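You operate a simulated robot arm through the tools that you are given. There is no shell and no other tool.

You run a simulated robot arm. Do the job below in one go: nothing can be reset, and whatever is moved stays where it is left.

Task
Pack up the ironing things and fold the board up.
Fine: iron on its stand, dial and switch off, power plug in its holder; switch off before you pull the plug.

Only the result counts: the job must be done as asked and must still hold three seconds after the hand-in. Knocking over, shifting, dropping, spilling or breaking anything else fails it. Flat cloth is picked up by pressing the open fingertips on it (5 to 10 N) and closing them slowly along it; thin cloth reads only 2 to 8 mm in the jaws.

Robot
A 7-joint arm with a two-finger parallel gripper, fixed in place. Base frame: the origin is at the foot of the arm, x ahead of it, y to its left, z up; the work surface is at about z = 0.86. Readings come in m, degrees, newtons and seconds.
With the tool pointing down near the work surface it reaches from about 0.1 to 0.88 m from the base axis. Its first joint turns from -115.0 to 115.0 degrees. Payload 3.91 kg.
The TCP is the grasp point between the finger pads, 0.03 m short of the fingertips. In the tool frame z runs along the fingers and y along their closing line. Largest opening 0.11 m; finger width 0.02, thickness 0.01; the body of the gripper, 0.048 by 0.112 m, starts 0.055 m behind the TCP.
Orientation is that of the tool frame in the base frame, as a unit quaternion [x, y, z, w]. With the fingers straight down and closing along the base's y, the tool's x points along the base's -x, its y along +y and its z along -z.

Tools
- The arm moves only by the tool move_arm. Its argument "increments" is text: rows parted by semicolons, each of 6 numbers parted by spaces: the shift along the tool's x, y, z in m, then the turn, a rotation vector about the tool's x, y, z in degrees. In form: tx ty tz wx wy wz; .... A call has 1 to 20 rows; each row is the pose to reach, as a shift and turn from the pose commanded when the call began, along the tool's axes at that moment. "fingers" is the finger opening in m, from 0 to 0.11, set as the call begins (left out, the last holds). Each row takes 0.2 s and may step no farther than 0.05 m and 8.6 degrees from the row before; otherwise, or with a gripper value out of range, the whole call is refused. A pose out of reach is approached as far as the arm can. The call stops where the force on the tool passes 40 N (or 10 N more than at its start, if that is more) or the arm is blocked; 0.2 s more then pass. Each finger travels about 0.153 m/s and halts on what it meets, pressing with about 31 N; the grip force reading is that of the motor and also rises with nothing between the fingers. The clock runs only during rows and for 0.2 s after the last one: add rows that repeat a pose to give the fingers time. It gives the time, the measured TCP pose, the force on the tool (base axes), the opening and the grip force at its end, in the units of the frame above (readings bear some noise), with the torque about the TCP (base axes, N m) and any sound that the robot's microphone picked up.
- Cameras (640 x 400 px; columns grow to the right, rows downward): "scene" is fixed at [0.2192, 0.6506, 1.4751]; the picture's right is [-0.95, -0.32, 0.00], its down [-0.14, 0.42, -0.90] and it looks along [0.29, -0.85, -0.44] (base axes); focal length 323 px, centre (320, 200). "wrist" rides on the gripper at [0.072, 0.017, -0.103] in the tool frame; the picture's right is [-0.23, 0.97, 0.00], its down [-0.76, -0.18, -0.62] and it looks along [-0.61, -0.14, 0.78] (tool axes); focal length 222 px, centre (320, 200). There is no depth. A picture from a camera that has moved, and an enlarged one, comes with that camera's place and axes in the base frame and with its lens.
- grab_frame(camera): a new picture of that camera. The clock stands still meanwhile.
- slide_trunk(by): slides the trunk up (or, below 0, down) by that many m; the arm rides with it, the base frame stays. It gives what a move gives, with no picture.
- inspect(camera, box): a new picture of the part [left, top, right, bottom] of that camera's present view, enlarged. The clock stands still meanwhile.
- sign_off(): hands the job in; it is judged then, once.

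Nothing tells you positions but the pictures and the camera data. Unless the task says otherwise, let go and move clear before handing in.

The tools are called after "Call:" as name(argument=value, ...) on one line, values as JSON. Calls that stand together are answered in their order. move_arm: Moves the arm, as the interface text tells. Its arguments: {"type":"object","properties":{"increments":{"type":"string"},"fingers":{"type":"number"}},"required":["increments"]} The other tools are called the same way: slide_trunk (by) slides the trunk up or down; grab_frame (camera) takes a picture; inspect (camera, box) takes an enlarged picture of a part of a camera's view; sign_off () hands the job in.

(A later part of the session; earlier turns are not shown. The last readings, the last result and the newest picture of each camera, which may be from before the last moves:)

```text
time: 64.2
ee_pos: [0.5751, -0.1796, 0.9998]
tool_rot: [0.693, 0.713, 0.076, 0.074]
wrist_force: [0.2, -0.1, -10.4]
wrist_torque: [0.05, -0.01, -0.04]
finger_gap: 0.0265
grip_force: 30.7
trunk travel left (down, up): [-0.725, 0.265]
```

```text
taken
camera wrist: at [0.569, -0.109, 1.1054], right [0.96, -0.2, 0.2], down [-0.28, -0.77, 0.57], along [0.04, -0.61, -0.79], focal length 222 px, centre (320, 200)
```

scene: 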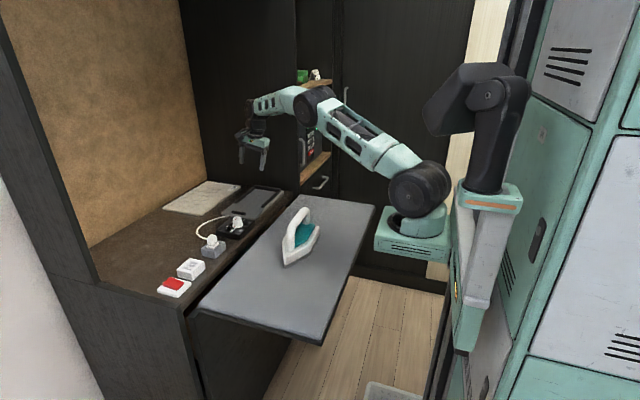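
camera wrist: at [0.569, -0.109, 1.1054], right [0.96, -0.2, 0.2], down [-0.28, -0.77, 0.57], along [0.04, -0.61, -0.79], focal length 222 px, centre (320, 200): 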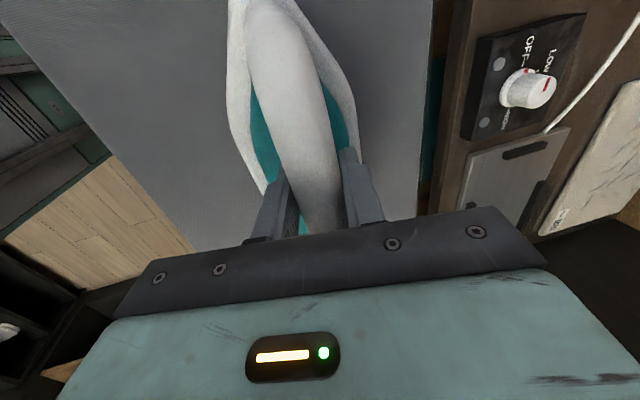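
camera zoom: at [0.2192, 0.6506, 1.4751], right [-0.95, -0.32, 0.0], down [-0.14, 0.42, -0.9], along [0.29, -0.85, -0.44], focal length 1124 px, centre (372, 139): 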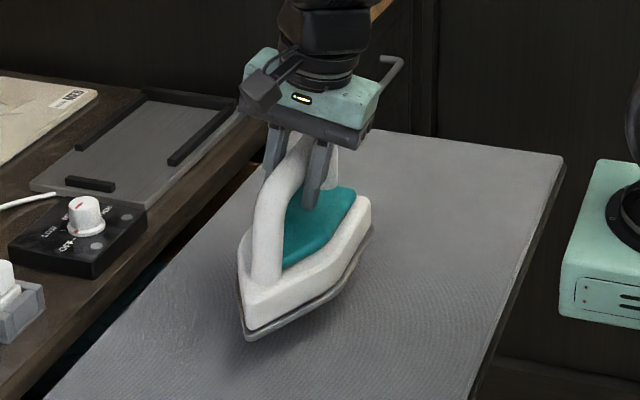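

The iron hangs level and weighs about 10 N. I'll raise it a further 5 cm and carry it over the stand, turning out the small yaw on the way.

Call:
move_arm(increments="0 0.0052 -0.0245 0 0 0; 0 0.0104 -0.0489 0 0 0; -0.0187 0.0308 -0.0446 0 -0.024 0.112; -0.0373 0.0512 -0.0402 0 -0.048 0.224; -0.056 0.0717 -0.0359 0 -0.071 0.335; -0.0747 0.0921 -0.0315 0 -0.095 0.447; -0.0933 0.1125 -0.0272 0 -0.119 0.559; -0.112 0.1329 -0.0229 0 -0.143 0.671; -0.1307 0.1534 -0.0185 0 -0.167 0.783; -0.1494 0.1738 -0.0142 0 -0.19 0.894; -0.168 0.1942 -0.0098 0 -0.214 1.006; -0.1867 0.2146 -0.0055 0 -0.238 1.118; -0.2054 0.235 -0.0012 0 -0.262 1.23; -0.224 0.2555 0.0032 0 -0.286 1.342; -0.2427 0.2759 0.0075 0 -0.309 1.453; -0.2614 0.2963 0.0119 0 -0.333 1.565; -0.2614 0.2963 0.0119 0 -0.333 1.565")

Call:
grab_frame(camera="wrist")

Call:
inspect(camera="scene", box=[200, 120, 320, 240])

```text
time: 67.8
ee_pos: [0.8748, -0.4298, 1.053]
tool_rot: [0.703, 0.704, 0.075, 0.073]
wrist_force: [-0.1, 0.0, -9.9]
wrist_torque: [0.04, -0.02, -0.02]
finger_gap: 0.0266
grip_force: 30.8
trunk travel left (down, up): [-0.725, 0.265]
```

```text
taken
camera wrist: at [0.8714, -0.3579, 1.1581], right [0.95, -0.23, 0.2], down [-0.3, -0.76, 0.57], along [0.02, -0.61, -0.8], focal length 222 px, centre (320, 200)
```

wrist: 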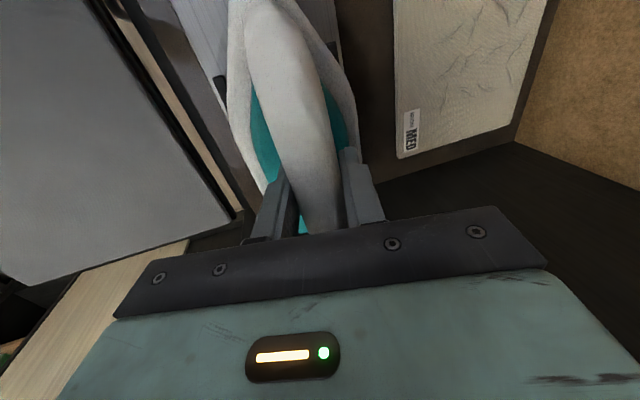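

```text
3.33 times, centred on (260, 180) of scene
camera zoom: at [0.2192, 0.6506, 1.4751], right [-0.95, -0.32, 0.0], down [-0.14, 0.42, -0.9], along [0.29, -0.85, -0.44], focal length 1078 px, centre (520, 267)
```

zoom: 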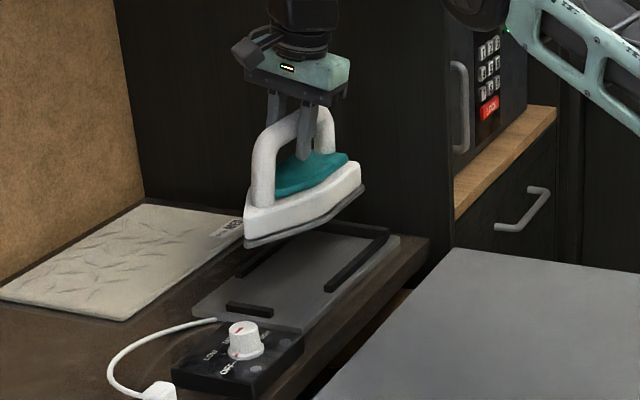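

The iron hangs just over the stand. I'll lower it 7 cm so the sole is slightly above the rails, with a 4 mm shift toward the rear, and check the fit.

Call:
move_arm(increments="-0.002 -0.0036 0.0171 0 0 0; -0.004 -0.0073 0.0342 0 0 0; -0.004 -0.0109 0.0514 0 0 0; -0.004 -0.0145 0.0685 0 0 0; -0.004 -0.0145 0.0685 0 0 0")

Call:
grab_frame(camera="wrist")

Call:
inspect(camera="scene", box=[215, 150, 305, 225])

Call:
inspect(camera="wrist", box=[180, 0, 400, 200])

```text
time: 69.0
ee_pos: [0.877, -0.4353, 0.9826]
tool_rot: [0.703, 0.704, 0.074, 0.075]
wrist_force: [-0.2, -0.7, -10.4]
wrist_torque: [0.04, 0.02, -0.01]
finger_gap: 0.0265
grip_force: 31.0
trunk travel left (down, up): [-0.725, 0.265]
```

```text
taken
camera wrist: at [0.8721, -0.3639, 1.0855], right [0.95, -0.23, 0.2], down [-0.3, -0.76, 0.57], along [0.03, -0.61, -0.79], focal length 222 px, centre (320, 200)
```

wrist: 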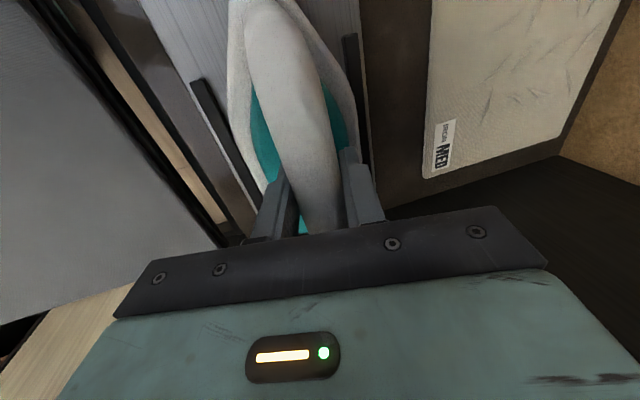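

```text
5.33 times, centred on (260, 188) of scene
camera zoom: at [0.2192, 0.6506, 1.4751], right [-0.95, -0.32, 0.0], down [-0.14, 0.42, -0.9], along [0.29, -0.85, -0.44], focal length 1724 px, centre (640, 267)
```

zoom: 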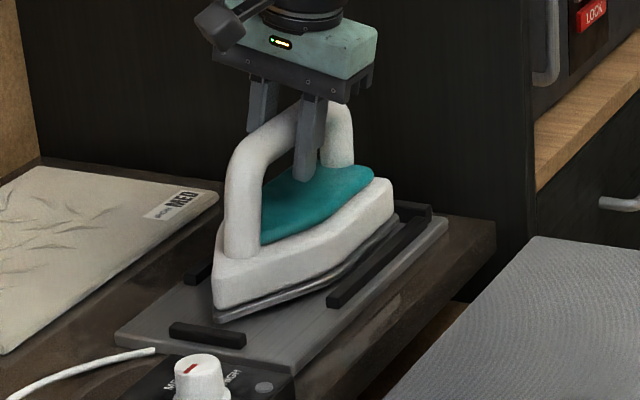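

```text
2.00 times, centred on (290, 100) of wrist
camera zoom: at [0.8721, -0.3639, 1.0855], right [0.95, -0.23, 0.2], down [-0.3, -0.76, 0.57], along [0.03, -0.61, -0.79], focal length 444 px, centre (380, 400)
```

zoom: 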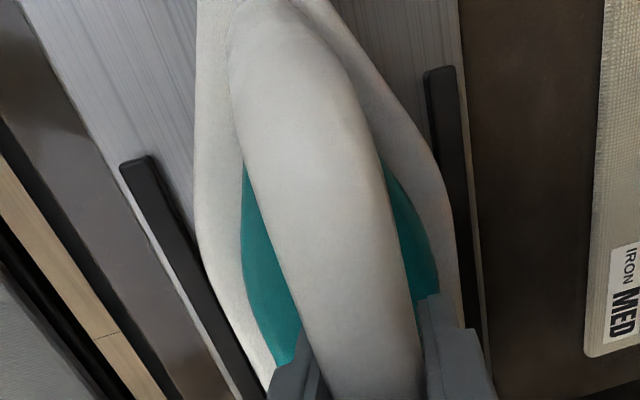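

The iron is centred between the rails and clear of the front bar. I'll lower slowly and watch the load drop as it touches down.

Call:
move_arm(increments="0 -0.0008 0.0039 0 0 0; 0 -0.0017 0.0078 0 0 0; 0 -0.0025 0.0117 0 0 0; 0 -0.0029 0.0137 0 0 0; 0 -0.0033 0.0157 0 0 0")

```text
time: 70.2
ee_pos: [0.8779, -0.4366, 0.9686]
tool_rot: [0.702, 0.703, 0.077, 0.079]
wrist_force: [7.8, -3.4, 26.7]
wrist_torque: [0.05, 0.08, -0.02]
finger_gap: 0.0268
grip_force: 31.0
trunk travel left (down, up): [-0.725, 0.265]
```

It has touched, with the force now pushing up. I'll look closely at whether it sits on the plate or on a rail.

Call:
inspect(camera="scene", box=[225, 170, 295, 225])

Call:
inspect(camera="wrist", box=[180, 0, 400, 200])

```text
7.27 times, centred on (260, 198) of scene
camera zoom: at [0.2192, 0.6506, 1.4751], right [-0.95, -0.32, 0.0], down [-0.14, 0.42, -0.9], along [0.29, -0.85, -0.44], focal length 2351 px, centre (756, 218)
```

zoom: 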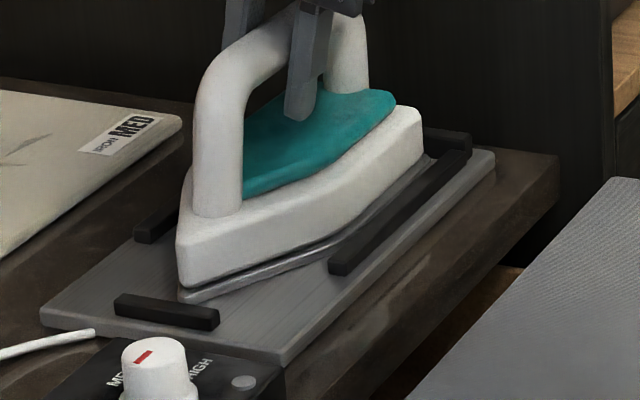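

```text
2.00 times, centred on (290, 100) of wrist
camera zoom: at [0.8722, -0.3651, 1.0732], right [0.95, -0.23, 0.21], down [-0.31, -0.76, 0.57], along [0.03, -0.61, -0.79], focal length 444 px, centre (380, 400)
```

zoom: 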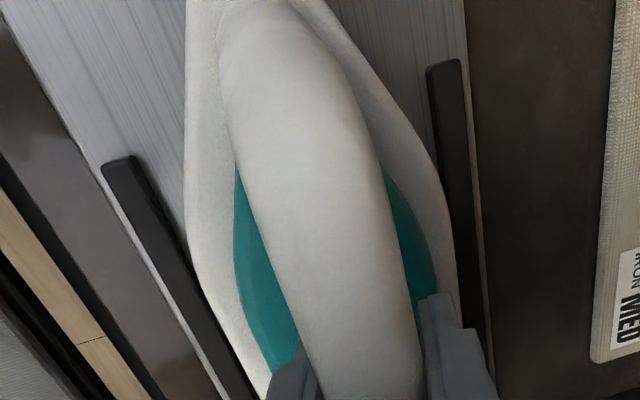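

The sole lies flat on the plate inside the rails, behind the front bar. I'll relieve the push, open the fingers and rise vertically off the handle.

Call:
move_arm(increments="0 0.0004 -0.002 0 0 0; 0 0.0004 -0.002 0 0 0")

Call:
move_arm(increments="0 0.0004 -0.001 0 0 0; 0 0.0004 -0.001 0 0 0; 0 0.0004 -0.001 0 0 0; 0 0.0062 -0.0293 0 0 0; 0 0.0146 -0.0685 0 0 0; 0 0.0229 -0.1076 0 0 0; 0 0.0229 -0.1076 0 0 0", fingers=0.07)

Call:
inspect(camera="scene", box=[215, 160, 305, 225])

Call:
grab_frame(camera="wrist")

```text
time: 70.8
ee_pos: [0.8754, -0.4363, 0.9681]
tool_rot: [0.702, 0.704, 0.076, 0.075]
wrist_force: [12.7, -3.7, 19.4]
wrist_torque: [-0.36, -0.03, 0.11]
finger_gap: 0.0269
grip_force: 30.8
trunk travel left (down, up): [-0.725, 0.265]
```

```text
time: 72.4
ee_pos: [0.874, -0.4388, 1.0785]
tool_rot: [0.702, 0.704, 0.075, 0.075]
wrist_force: [-0.3, 0.3, 0.2]
wrist_torque: [0.01, -0.02, 0.0]
finger_gap: 0.0705
grip_force: 0.0
trunk travel left (down, up): [-0.725, 0.265]
```

```text
6.15 times, centred on (260, 192) of scene
camera zoom: at [0.2192, 0.6506, 1.4751], right [-0.95, -0.32, 0.0], down [-0.14, 0.42, -0.9], along [0.29, -0.85, -0.44], focal length 1989 px, centre (689, 246)
```

zoom: 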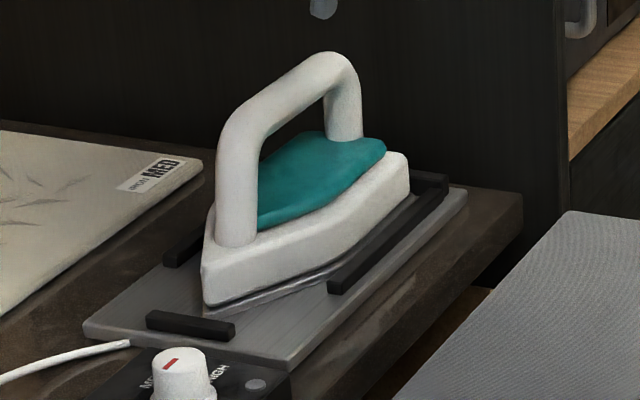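

```text
taken
camera wrist: at [0.8699, -0.367, 1.1833], right [0.95, -0.23, 0.2], down [-0.3, -0.76, 0.57], along [0.03, -0.61, -0.79], focal length 222 px, centre (320, 200)
```

wrist: 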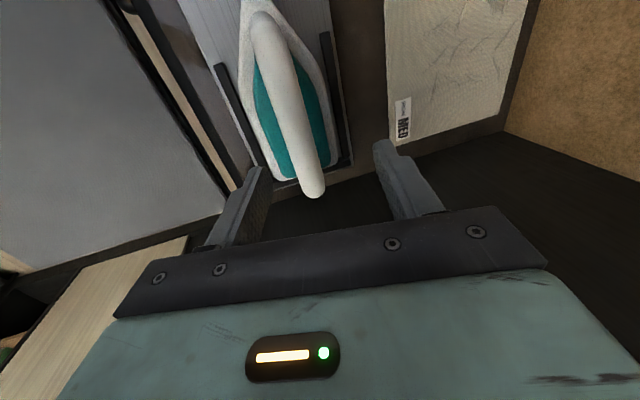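

The iron rests on its stand between the rails. Now for the board, I'll look at its edges and hinge in the scene view.

Call:
inspect(camera="scene", box=[180, 270, 340, 370])

Call:
inspect(camera="scene", box=[270, 170, 400, 260])

Call:
inspect(camera="wrist", box=[60, 60, 260, 200])

Call:
grab_frame(camera="scene")

```text
4.00 times, centred on (260, 320) of scene
camera zoom: at [0.2192, 0.6506, 1.4751], right [-0.95, -0.32, 0.0], down [-0.14, 0.42, -0.9], along [0.29, -0.85, -0.44], focal length 1293 px, centre (560, -280)
```

zoom: 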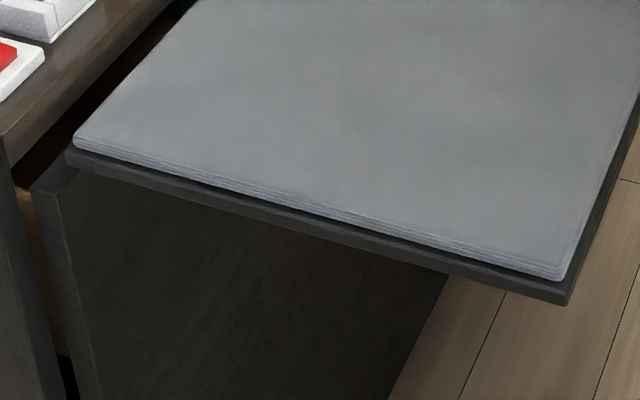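

```text
4.44 times, centred on (335, 215) of scene
camera zoom: at [0.2192, 0.6506, 1.4751], right [-0.95, -0.32, 0.0], down [-0.14, 0.42, -0.9], along [0.29, -0.85, -0.44], focal length 1437 px, centre (253, 133)
```

zoom: 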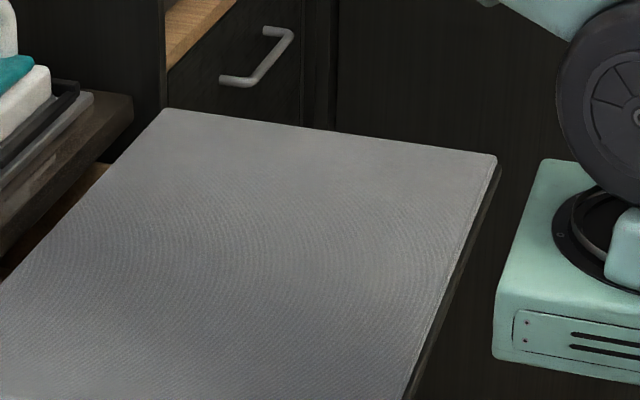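

```text
2.86 times, centred on (160, 130) of wrist
camera zoom: at [0.8699, -0.367, 1.1833], right [0.95, -0.23, 0.2], down [-0.3, -0.76, 0.57], along [0.03, -0.61, -0.79], focal length 635 px, centre (777, 400)
```

zoom: 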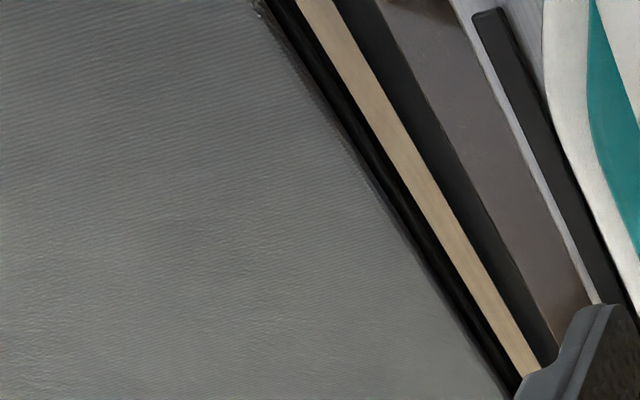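

```text
taken
```

scene: 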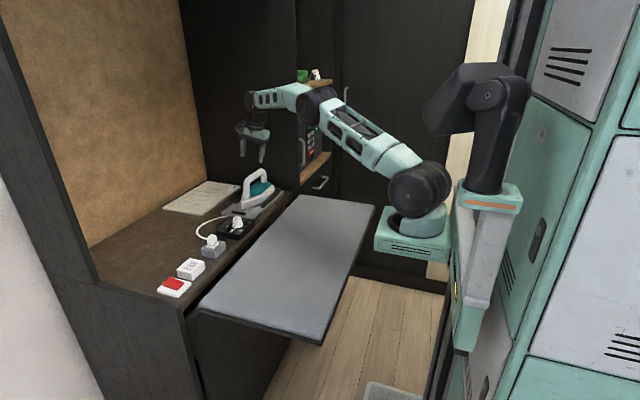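

The board has a grey pad on a dark plate with a free edge toward the robot at x ≈ 0.38, and it appears hinged along its counter side at x ≈ 0.715. So it should swing up to vertical in front of the niche. I'll retreat from the stand and restore the neutral tool posture, then look at the underside.

Call:
move_arm(increments="0.002 -0.01 -0.045 0 0 0; 0.008 -0.05 -0.07 0 0 0; 0.014 -0.09 -0.09 0 0 0; 0.02 -0.13 -0.11 0 0 0; 0.025 -0.17 -0.13 0 0 0; 0.03 -0.21 -0.15 0 0 0; 0.035 -0.25 -0.17 0 0 0; 0.04 -0.292 -0.185 0 0 0; 0.04 -0.292 -0.185 0 0 0", fingers=0.0)

Call:
move_arm(increments="0 0 0 6 0 0; 0 0 0 12 0 0; 0 0 0 12 0 0")

Call:
move_arm(increments="0 0 0 0 0 -8.2; 0 0 0 0 0 -16.4; 0 0 0 0 0 -24.6; 0 0 0 0 0 -32.8; 0 0 0 0 0 -41; 0 0 0 0 0 -49.2; 0 0 0 0 0 -57.4; 0 0 0 0 0 -65.6; 0 0 0 0 0 -73.8; 0 0 0 0 0 -82; 0 0 0 0 0 -90; 0 0 0 0 0 -90")

Call:
grab_frame(camera="wrist")

Call:
grab_frame(camera="scene")

```text
time: 74.4
ee_pos: [0.5505, -0.3973, 1.1946]
tool_rot: [0.703, 0.704, 0.074, 0.075]
wrist_force: [-0.5, 0.3, -0.9]
wrist_torque: [0.01, 0.02, -0.01]
finger_gap: 0.0001
grip_force: 30.9
trunk travel left (down, up): [-0.725, 0.265]
```

```text
time: 75.2
ee_pos: [0.5499, -0.3967, 1.1953]
tool_rot: [0.707, 0.707, 0.001, 0.001]
wrist_force: [-0.2, 0.0, -0.1]
wrist_torque: [0.02, 0.01, -0.02]
finger_gap: 0.0
grip_force: 30.6
trunk travel left (down, up): [-0.725, 0.265]
```

```text
time: 77.8
ee_pos: [0.5508, -0.3964, 1.1976]
tool_rot: [-0.001, 1.0, 0.0, 0.001]
wrist_force: [-0.1, -0.1, 0.0]
wrist_torque: [0.02, 0.01, 0.0]
finger_gap: 0.0
grip_force: 31.0
trunk travel left (down, up): [-0.725, 0.265]
```

```text
taken
camera wrist: at [0.4783, -0.3803, 1.2999], right [0.22, 0.97, 0.0], down [0.76, -0.18, 0.62], along [0.61, -0.14, -0.78], focal length 222 px, centre (320, 200)
```

wrist: 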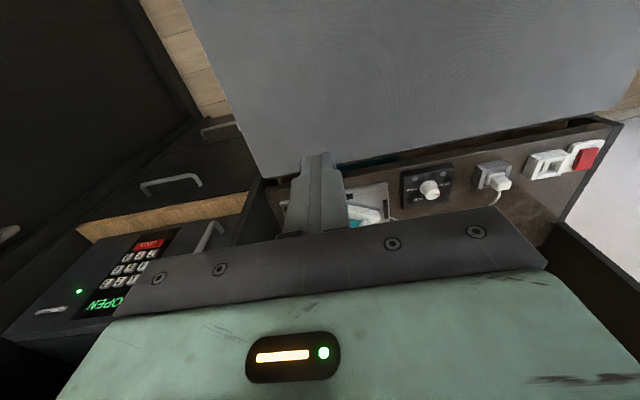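

```text
taken
```

scene: 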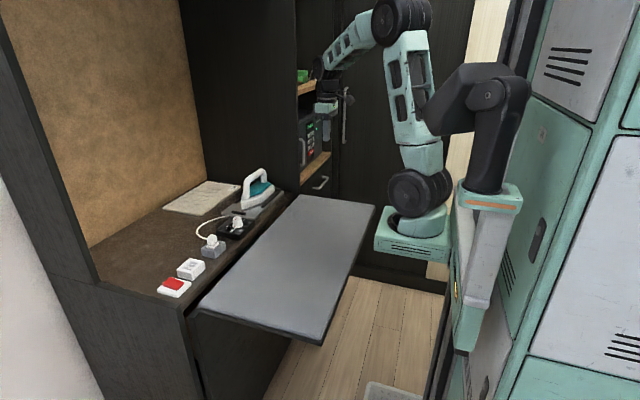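

Both camera views show the way is clear. I'll bring the closed fingers back over the board's free edge at y ≈ −0.40, away from the drawers and the arm's own base, then lean the tool so the fingers point forward and down to hook under the edge.

Call:
move_arm(increments="0.045 0 0.01 0 0 0; 0.09 0 0.02 0 0 0; 0.135 0 0.03 0 0 0; 0.18 0 0.04 0 0 0; 0.225 0 0.05 0 0 0; 0.225 0 0.05 0 0 0")

Call:
move_arm(increments="0 0 0 0 -8 0; 0 0 0 0 -16 0; 0 0 0 0 -24 0; 0 0 0 0 -32 0; 0 0 0 0 -40 0; 0 0 0 0 -48 0; 0 0 0 0 -50 0")

Call:
grab_frame(camera="wrist")

Call:
grab_frame(camera="scene")

```text
time: 79.2
ee_pos: [0.3245, -0.3996, 1.1453]
tool_rot: [-0.001, 1.0, 0.0, 0.002]
wrist_force: [-0.3, -0.2, 0.7]
wrist_torque: [-0.01, -0.01, 0.03]
finger_gap: 0.0
grip_force: 30.9
trunk travel left (down, up): [-0.725, 0.265]
```

```text
time: 80.8
ee_pos: [0.3257, -0.3975, 1.146]
tool_rot: [-0.001, 0.906, 0.0, 0.423]
wrist_force: [-0.2, -0.3, -0.2]
wrist_torque: [-0.03, 0.01, -0.02]
finger_gap: 0.0001
grip_force: 31.0
trunk travel left (down, up): [-0.725, 0.265]
```

```text
taken
camera wrist: at [0.2003, -0.3818, 1.157], right [0.14, 0.97, 0.17], down [0.01, -0.18, 0.98], along [0.99, -0.14, -0.03], focal length 222 px, centre (320, 200)
```

wrist: 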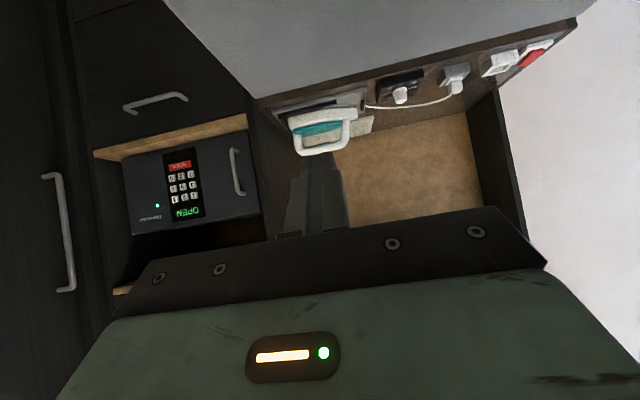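

```text
taken
```

scene: 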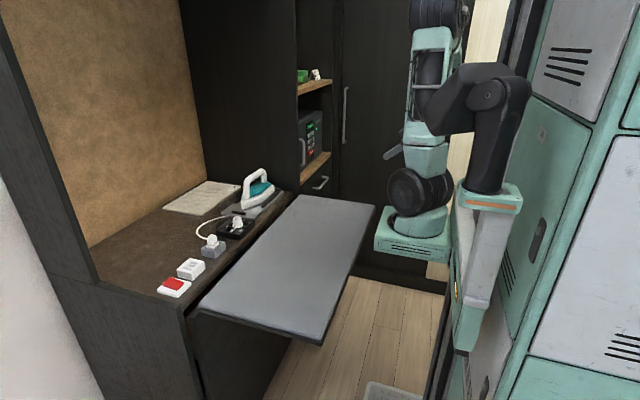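

The 50° lean is reached. Now straight down on the robot side of the board's free edge to just below board level.

Call:
move_arm(increments="0.0312 0 0.0262 0 0 0; 0.0624 0 0.0524 0 0 0; 0.0936 0 0.0786 0 0 0; 0.1249 0 0.1048 0 0 0; 0.1561 0 0.131 0 0 0; 0.1873 0 0.1572 0 0 0; 0.2185 0 0.1834 0 0 0; 0.2497 0 0.2096 0 0 0; 0.2497 0 0.2096 0 0 0")

Call:
grab_frame(camera="wrist")

Call:
grab_frame(camera="scene")

```text
time: 82.8
ee_pos: [0.3267, -0.4842, 0.8493]
tool_rot: [-0.001, 0.908, 0.025, 0.419]
wrist_force: [0.1, 0.7, -0.4]
wrist_torque: [-0.02, 0.0, 0.0]
finger_gap: 0.0
grip_force: 31.0
out of reach, approached as far as the arm can: row 4, 5, 6, 7, 8, 9
trunk travel left (down, up): [-0.725, 0.265]
```

```text
taken
camera wrist: at [0.2014, -0.4713, 0.8605], right [0.13, 0.97, 0.21], down [0.02, -0.22, 0.98], along [0.99, -0.12, -0.05], focal length 222 px, centre (320, 200)
```

wrist: 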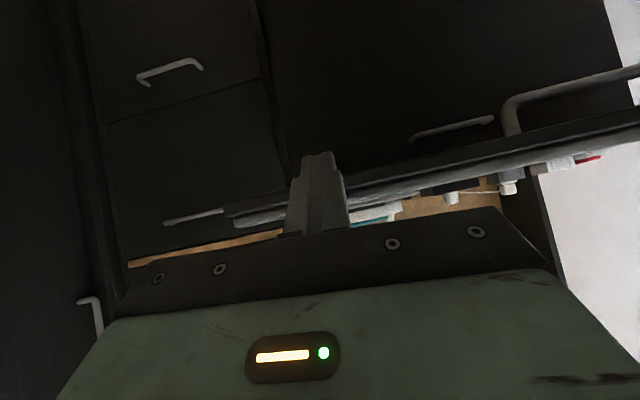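

```text
taken
```

scene: 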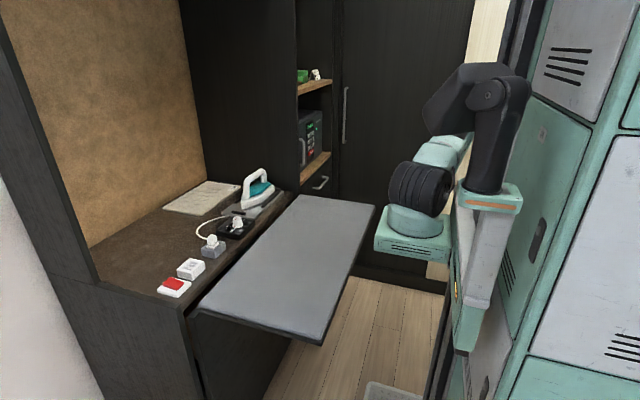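

The arm hit a near-reach limit here and drifted to y −0.484, z 0.849. The picture also shows something useful: a bow handle on the board's underside. I'll zoom in on it.

Call:
inspect(camera="wrist", box=[340, 20, 640, 220])

Call:
inspect(camera="wrist", box=[60, 40, 360, 260])

Call:
inspect(camera="scene", box=[370, 100, 520, 260])

```text
2.00 times, centred on (490, 120) of wrist
camera zoom: at [0.2014, -0.4713, 0.8605], right [0.13, 0.97, 0.21], down [0.02, -0.22, 0.98], along [0.99, -0.12, -0.05], focal length 444 px, centre (-20, 360)
```

zoom: 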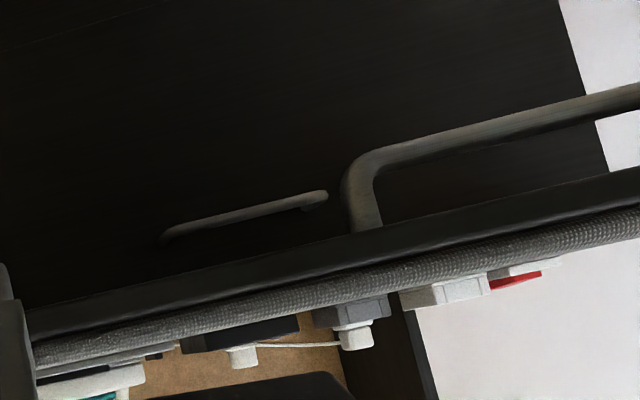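

```text
1.82 times, centred on (210, 150) of wrist
camera zoom: at [0.2014, -0.4713, 0.8605], right [0.13, 0.97, 0.21], down [0.02, -0.22, 0.98], along [0.99, -0.12, -0.05], focal length 404 px, centre (520, 291)
```

zoom: 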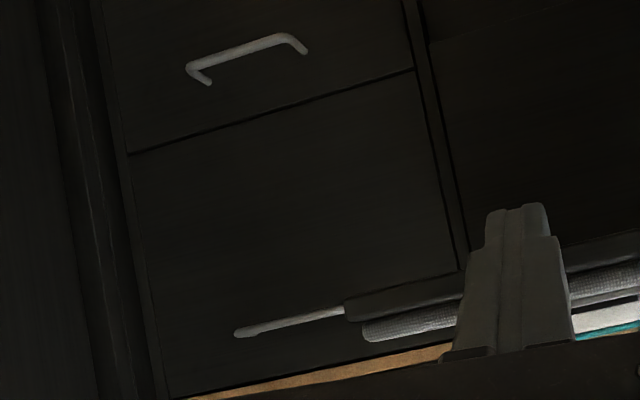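

```text
2.50 times, centred on (445, 180) of scene
camera zoom: at [0.2192, 0.6506, 1.4751], right [-0.95, -0.32, 0.0], down [-0.14, 0.42, -0.9], along [0.29, -0.85, -0.44], focal length 808 px, centre (8, 250)
```

zoom: 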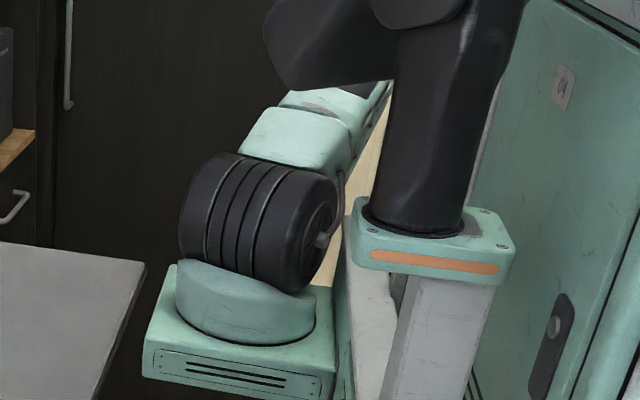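

The handle is a long bow bar about 4 cm below the board's underside, starting at y ≈ −0.32 and running toward +y, near the free edge. The arm is too folded to come down here on its own, so I'll go back up to the well-reached posture and use the trunk to lower everything instead.

Call:
move_arm(increments="-0.0284 0.0108 -0.0239 0 0 0; -0.0568 0.0217 -0.0477 0 0 0; -0.0852 0.0325 -0.0716 0 0 0; -0.1137 0.0434 -0.0954 0 0 0; -0.1421 0.0542 -0.1193 0 0 0; -0.1705 0.065 -0.1431 0 0 0; -0.1989 0.0759 -0.167 0 0 0; -0.2273 0.0867 -0.1908 0 0 0; -0.2273 0.0867 -0.1908 0 0 0")

Call:
grab_frame(camera="scene")

```text
time: 84.8
ee_pos: [0.3274, -0.3957, 1.1464]
tool_rot: [-0.001, 0.906, 0.001, 0.424]
wrist_force: [0.0, 0.2, -1.3]
wrist_torque: [0.05, 0.03, 0.01]
finger_gap: 0.0001
grip_force: 30.6
out of reach, approached as far as the arm can: row 1, 2
trunk travel left (down, up): [-0.725, 0.265]
```

```text
taken
```

scene: 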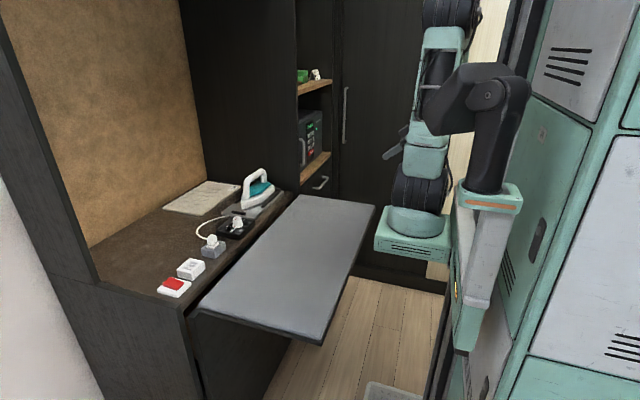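

Back in the good posture. I'll slide the trunk down in stages with the arm held on the robot side of the board edge.

Call:
slide_trunk(by=-0.2)

Call:
grab_frame(camera="scene")

Call:
grab_frame(camera="wrist")

```text
time: 87.0
ee_pos: [0.3275, -0.3965, 0.9475]
tool_rot: [0.0, 0.906, 0.0, 0.424]
wrist_force: [0.5, 0.4, -0.3]
wrist_torque: [0.04, 0.0, -0.05]
finger_gap: 0.0
grip_force: 31.0
trunk travel left (down, up): [-0.525, 0.465]
```

```text
taken
```

scene: 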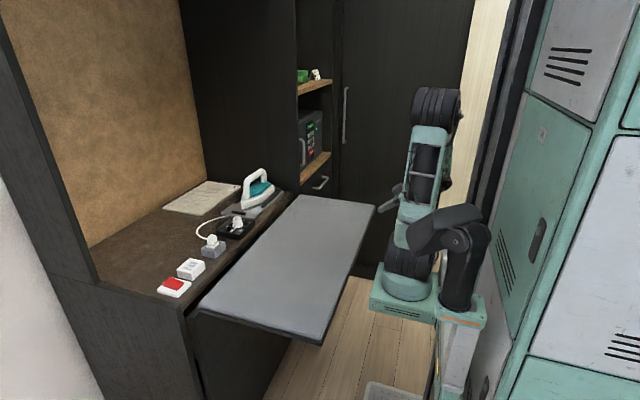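

```text
taken
camera wrist: at [0.2026, -0.3793, 0.9574], right [0.14, 0.97, 0.17], down [0.01, -0.18, 0.98], along [0.99, -0.14, -0.04], focal length 222 px, centre (320, 200)
```

wrist: 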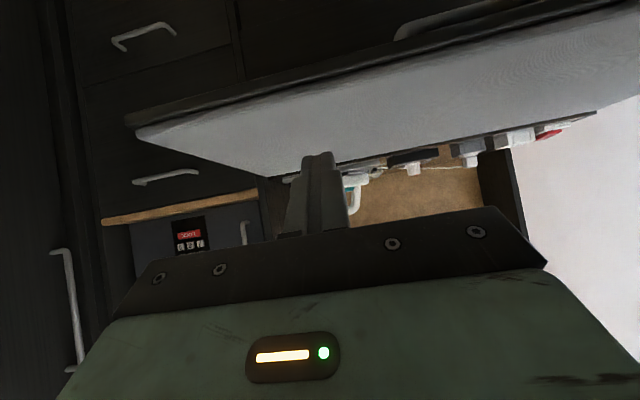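

All clear. I'll slide down a further 0.13 m, which puts the fingertips just below the board's underside level.

Call:
slide_trunk(by=-0.13)

Call:
grab_frame(camera="scene")

Call:
grab_frame(camera="wrist")

Call:
inspect(camera="wrist", box=[300, 60, 640, 260])

```text
time: 88.5
ee_pos: [0.3275, -0.3955, 0.8173]
tool_rot: [0.0, 0.906, 0.0, 0.423]
wrist_force: [0.4, 0.9, 0.4]
wrist_torque: [-0.03, -0.03, -0.01]
finger_gap: 0.0
grip_force: 30.7
trunk travel left (down, up): [-0.395, 0.595]
```

```text
taken
```

scene: 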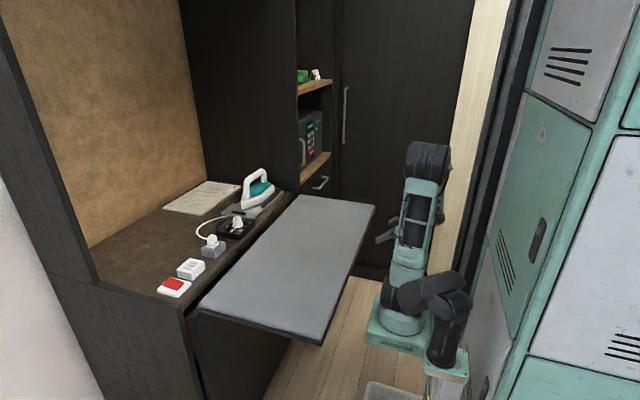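

```text
taken
camera wrist: at [0.2026, -0.3793, 0.8274], right [0.14, 0.97, 0.17], down [0.01, -0.18, 0.98], along [0.99, -0.14, -0.04], focal length 222 px, centre (320, 200)
```

wrist: 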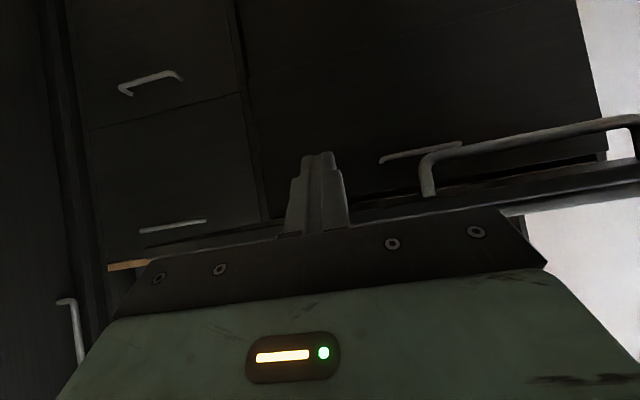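

```text
1.88 times, centred on (470, 160) of wrist
camera zoom: at [0.2026, -0.3793, 0.8274], right [0.14, 0.97, 0.17], down [0.01, -0.18, 0.98], along [0.99, -0.14, -0.04], focal length 418 px, centre (38, 275)
```

zoom: 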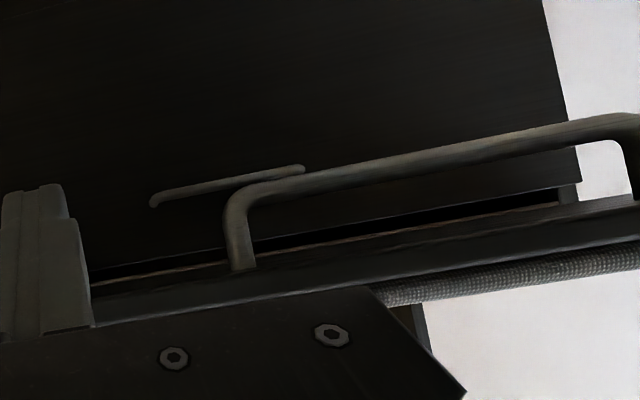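

Now at fingertip level just below the board. Two views put the handle bar at about x 0.46, y −0.30 to −0.11, z 0.80, so my hook point at y −0.395 is beside it. I'll ease forward so the fingertips go under the board's edge.

Call:
move_arm(increments="-0.0077 0 0.0092 0 0 0; -0.0154 0 0.0184 0 0 0; -0.0231 0 0.0276 0 0 0; -0.0309 0 0.0368 0 0 0; -0.0309 0 0.0368 0 0 0")

Call:
grab_frame(camera="wrist")

Call:
inspect(camera="wrist", box=[220, 100, 480, 260])

Call:
inspect(camera="scene", box=[320, 130, 480, 260])

```text
time: 89.7
ee_pos: [0.3772, -0.3938, 0.8163]
tool_rot: [0.0, 0.906, 0.0, 0.423]
wrist_force: [0.1, -0.1, -0.6]
wrist_torque: [0.01, 0.02, -0.02]
finger_gap: 0.0002
grip_force: 30.9
trunk travel left (down, up): [-0.395, 0.595]
```

```text
taken
camera wrist: at [0.2523, -0.3788, 0.827], right [0.15, 0.97, 0.17], down [0.01, -0.18, 0.98], along [0.99, -0.14, -0.04], focal length 222 px, centre (320, 200)
```

wrist: 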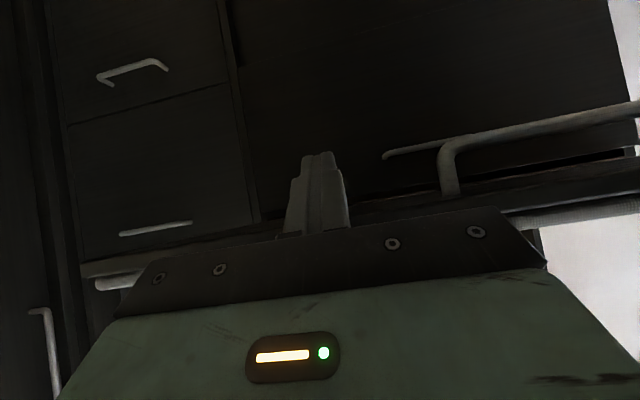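

```text
2.46 times, centred on (350, 180) of wrist
camera zoom: at [0.2523, -0.3788, 0.827], right [0.15, 0.97, 0.17], down [0.01, -0.18, 0.98], along [0.99, -0.14, -0.04], focal length 547 px, centre (246, 249)
```

zoom: 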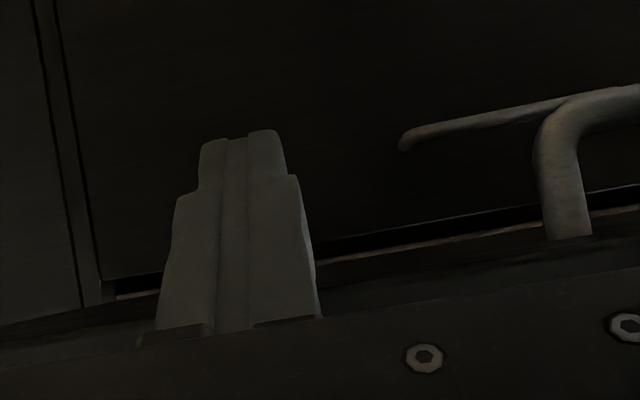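

```text
3.08 times, centred on (400, 195) of scene
camera zoom: at [0.2192, 0.6506, 1.4751], right [-0.95, -0.32, 0.0], down [-0.14, 0.42, -0.9], along [0.29, -0.85, -0.44], focal length 995 px, centre (74, 215)
```

zoom: 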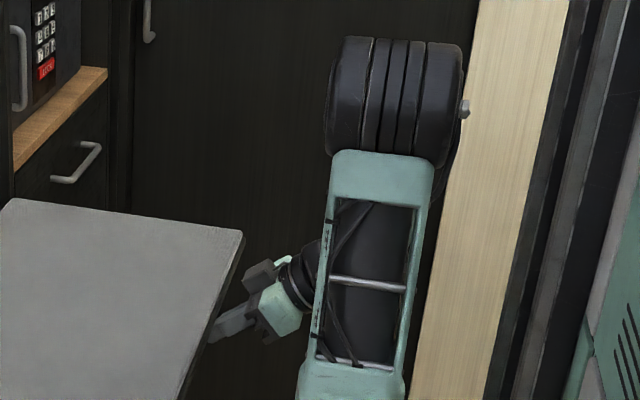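

The fingers are under the edge and the board's underside is at z ≈ 0.834. I'll lift gently and watch the force.

Call:
move_arm(increments="-0.0038 0 -0.0032 0 0 0; -0.0077 0 -0.0064 0 0 0; -0.0115 0 -0.0096 0 0 0; -0.0153 0 -0.0129 0 0 0; -0.0192 0 -0.0161 0 0 0; -0.023 0 -0.0193 0 0 0")

Call:
grab_frame(camera="scene")

```text
time: 91.1
ee_pos: [0.375, -0.3961, 0.8471]
tool_rot: [0.0, 0.906, 0.001, 0.423]
wrist_force: [-8.7, 0.9, -10.0]
wrist_torque: [-0.14, 0.07, -0.11]
finger_gap: 0.0001
grip_force: 30.9
trunk travel left (down, up): [-0.395, 0.595]
```

```text
taken
```

scene: 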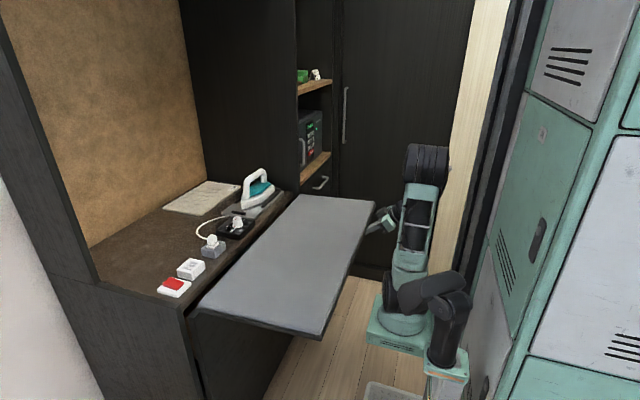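

The board rotates up at a load of about 13 N, so it is free to swing. I'll follow the arc upward to about 30°.

Call:
move_arm(increments="-0.0073 0 -0.0061 0 0 0; -0.0146 0 -0.0122 0 0 0; -0.0221 0 -0.0172 0 0 0; -0.0296 0 -0.0223 0 0 0; -0.0426 0 -0.0293 0 0 0; -0.0557 0 -0.0363 0 0 0; -0.069 0 -0.0422 0 0 0; -0.0823 0 -0.0481 0 0 0; -0.0958 0 -0.053 0 0 0; -0.1094 0 -0.0579 0 0 0; -0.124 0 -0.0615 0 0 0; -0.1385 0 -0.0652 0 0 0")

Call:
grab_frame(camera="scene")

Call:
grab_frame(camera="wrist")

```text
time: 93.7
ee_pos: [0.4165, -0.3951, 0.9953]
tool_rot: [0.001, 0.907, 0.001, 0.42]
wrist_force: [-13.6, 1.5, -2.2]
wrist_torque: [-0.12, 0.0, -0.08]
finger_gap: 0.0
grip_force: 31.2
trunk travel left (down, up): [-0.395, 0.595]
```

```text
taken
```

scene: 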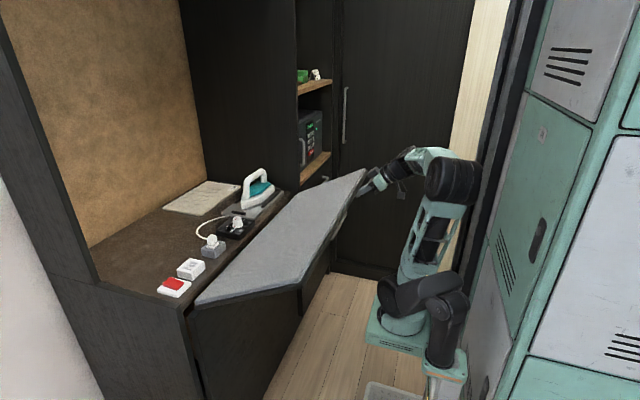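

```text
taken
camera wrist: at [0.291, -0.3795, 1.0073], right [0.15, 0.97, 0.18], down [0.02, -0.18, 0.98], along [0.99, -0.14, -0.04], focal length 222 px, centre (320, 200)
```

wrist: 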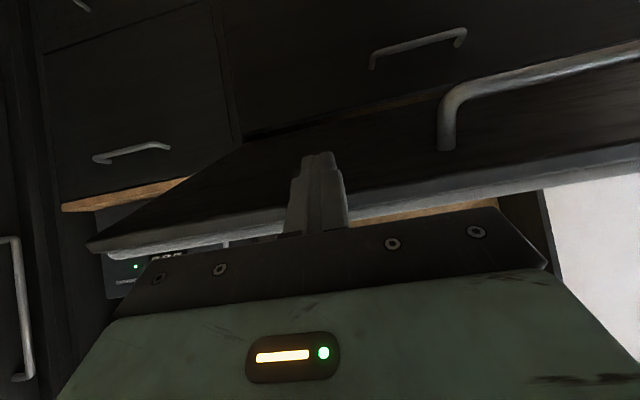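

The board is at about 30° and following nicely. I'll continue along the arc to about 60°.

Call:
move_arm(increments="-0.0096 0 -0.0018 0 0 0; -0.0191 0 -0.0036 0 0 0; -0.0287 0 -0.0055 0 0 0; -0.0382 0 -0.0073 0 0 0; -0.0478 0 -0.0092 0 0 0; -0.0574 0 -0.011 0 0 0; -0.0707 0 -0.0107 0 0 0; -0.084 0 -0.0104 0 0 0; -0.0972 0 -0.0101 0 0 0; -0.1104 0 -0.0098 0 0 0; -0.1235 0 -0.0068 0 0 0; -0.1366 0 -0.0037 0 0 0; -0.1496 0 -0.0009 0 0 0; -0.1626 0 0.002 0 0 0")

Call:
grab_frame(camera="scene")

Call:
grab_frame(camera="wrist")

```text
time: 94.2
ee_pos: [0.4169, -0.397, 0.9998]
tool_rot: [0.006, 0.909, 0.003, 0.417]
wrist_force: [-22.9, 10.9, 1.9]
wrist_torque: [0.15, -0.12, 0.03]
finger_gap: 0.0
grip_force: 31.0
trunk travel left (down, up): [-0.395, 0.595]
stopped in row 2: the force on the tool passed its limit at 44 N (the readings are from after the stop); the commanded pose is now the measured one
```

```text
taken
```

scene: 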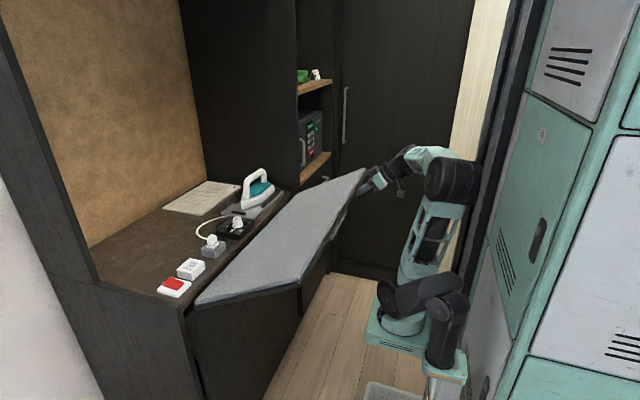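

```text
taken
camera wrist: at [0.2925, -0.3808, 1.0114], right [0.16, 0.97, 0.18], down [0.03, -0.19, 0.98], along [0.99, -0.15, -0.05], focal length 222 px, centre (320, 200)
```

wrist: 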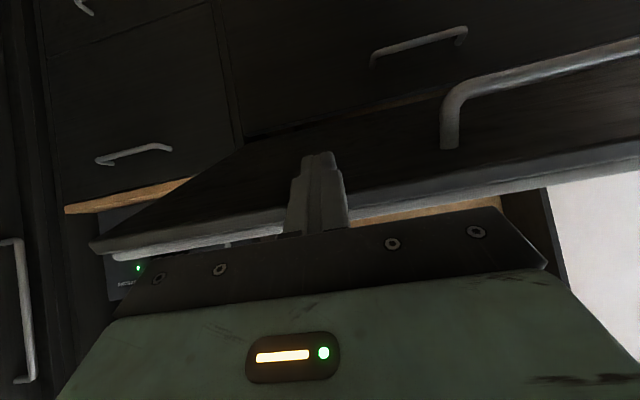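

The push stopped at 44 N, so something is resisting beyond the board's own weight. I'll look closely at the contact before doing anything more.

Call:
inspect(camera="scene", box=[310, 130, 450, 230])

Call:
inspect(camera="scene", box=[180, 230, 340, 350])

Call:
inspect(camera="wrist", box=[200, 100, 480, 260])

```text
4.00 times, centred on (380, 180) of scene
camera zoom: at [0.2192, 0.6506, 1.4751], right [-0.95, -0.32, 0.0], down [-0.14, 0.42, -0.9], along [0.29, -0.85, -0.44], focal length 1293 px, centre (80, 280)
```

zoom: 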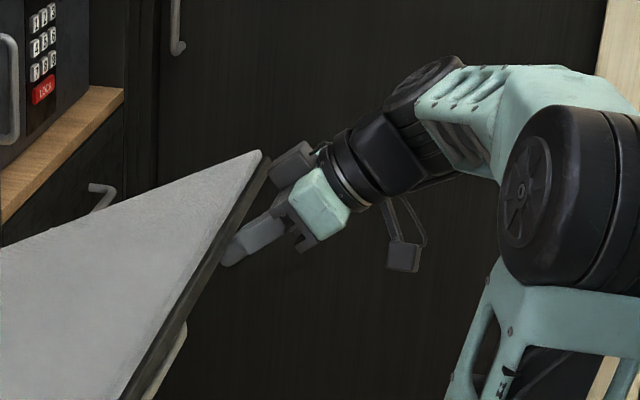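

```text
3.33 times, centred on (260, 290) of scene
camera zoom: at [0.2192, 0.6506, 1.4751], right [-0.95, -0.32, 0.0], down [-0.14, 0.42, -0.9], along [0.29, -0.85, -0.44], focal length 1078 px, centre (520, -100)
```

zoom: 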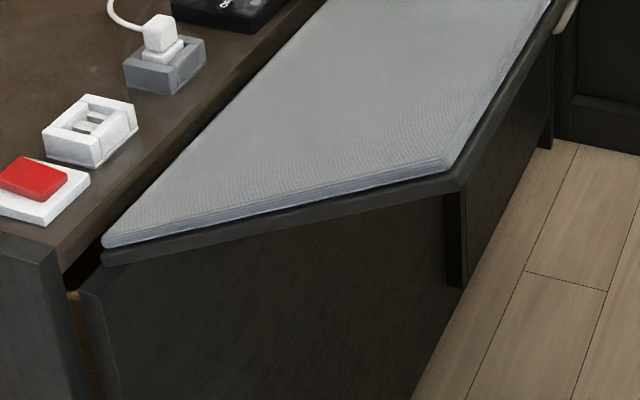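

```text
2.29 times, centred on (340, 180) of wrist
camera zoom: at [0.2925, -0.3808, 1.0114], right [0.16, 0.97, 0.18], down [0.03, -0.19, 0.98], along [0.99, -0.15, -0.05], focal length 508 px, centre (274, 246)
```

zoom: 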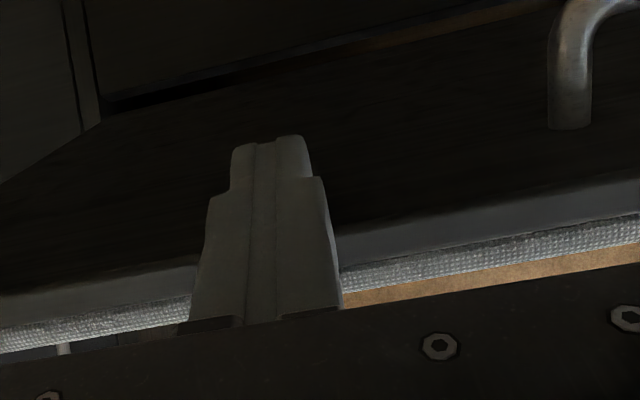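

The torque about the TCP is small, so the contact is just the board edge sticking on the fingers. I've been pushing about 20 N toward the hinge, slightly inside the true arc. I'll proceed in small steps with an outward bias and read the forces.

Call:
move_arm(increments="-0.0047 0 -0.0024 0 0 0; -0.0094 0 -0.0049 0 0 0")

```text
time: 94.6
ee_pos: [0.418, -0.4003, 0.9999]
tool_rot: [0.009, 0.91, 0.004, 0.414]
wrist_force: [-17.9, 7.0, -0.1]
wrist_torque: [0.13, -0.01, 0.03]
finger_gap: 0.0001
grip_force: 31.4
trunk travel left (down, up): [-0.395, 0.595]
stopped in row 2: the force on the tool passed its limit at 42 N (the readings are from after the stop); the commanded pose is now the measured one
```

The arm barely moved before the limit again, and its orientation is drifting, so the arm posture itself may be the trouble rather than the board. I'll test by lifting with the trunk instead, in a small step.

Call:
slide_trunk(by=0.02)

Call:
grab_frame(camera="wrist")

Call:
inspect(camera="scene", box=[310, 120, 470, 230])

```text
time: 95.2
ee_pos: [0.4212, -0.4023, 1.0211]
tool_rot: [0.006, 0.91, 0.005, 0.414]
wrist_force: [-2.9, 1.1, -6.9]
wrist_torque: [-0.04, 0.13, 0.06]
finger_gap: 0.0
grip_force: 30.6
trunk travel left (down, up): [-0.415, 0.575]
```

```text
taken
camera wrist: at [0.296, -0.3844, 1.0337], right [0.16, 0.97, 0.18], down [0.03, -0.19, 0.98], along [0.99, -0.15, -0.06], focal length 222 px, centre (320, 200)
```

wrist: 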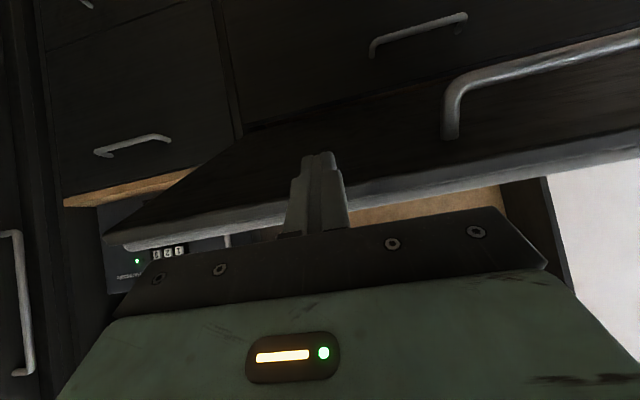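

```text
3.64 times, centred on (390, 175) of scene
camera zoom: at [0.2192, 0.6506, 1.4751], right [-0.95, -0.32, 0.0], down [-0.14, 0.42, -0.9], along [0.29, -0.85, -0.44], focal length 1175 px, centre (66, 291)
```

zoom: 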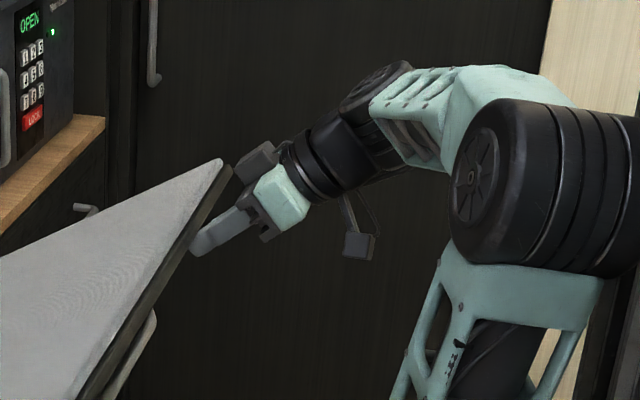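

The trunk lift moved the board freely, with the load dropping to about 7 N, so the board isn't blocked. I'll alternate: small trunk lifts, then small forward moves of the arm.

Call:
move_arm(increments="-0.0026 0 0.0031 0 0 0; -0.0051 0 0.0061 0 0 0; -0.0077 0 0.0092 0 0 0")

Call:
slide_trunk(by=0.03)

Call:
move_arm(increments="-0.0032 0 0.0038 0 0 0; -0.0064 0 0.0077 0 0 0; -0.0096 0 0.0115 0 0 0")

```text
time: 96.0
ee_pos: [0.4328, -0.3983, 1.0204]
tool_rot: [0.01, 0.911, 0.001, 0.412]
wrist_force: [-9.4, -1.2, -5.2]
wrist_torque: [-0.03, 0.01, -0.01]
finger_gap: 0.0
grip_force: 31.1
trunk travel left (down, up): [-0.415, 0.575]
```

```text
time: 96.8
ee_pos: [0.4309, -0.4047, 1.0498]
tool_rot: [0.007, 0.91, 0.007, 0.415]
wrist_force: [-3.4, 2.4, -7.7]
wrist_torque: [-0.01, 0.16, 0.08]
finger_gap: 0.0
grip_force: 31.1
trunk travel left (down, up): [-0.445, 0.545]
```

```text
time: 97.6
ee_pos: [0.4418, -0.4003, 1.0549]
tool_rot: [0.008, 0.908, 0.002, 0.419]
wrist_force: [-7.6, -2.1, -5.3]
wrist_torque: [-0.04, 0.08, -0.02]
finger_gap: 0.0002
grip_force: 31.2
trunk travel left (down, up): [-0.445, 0.545]
```

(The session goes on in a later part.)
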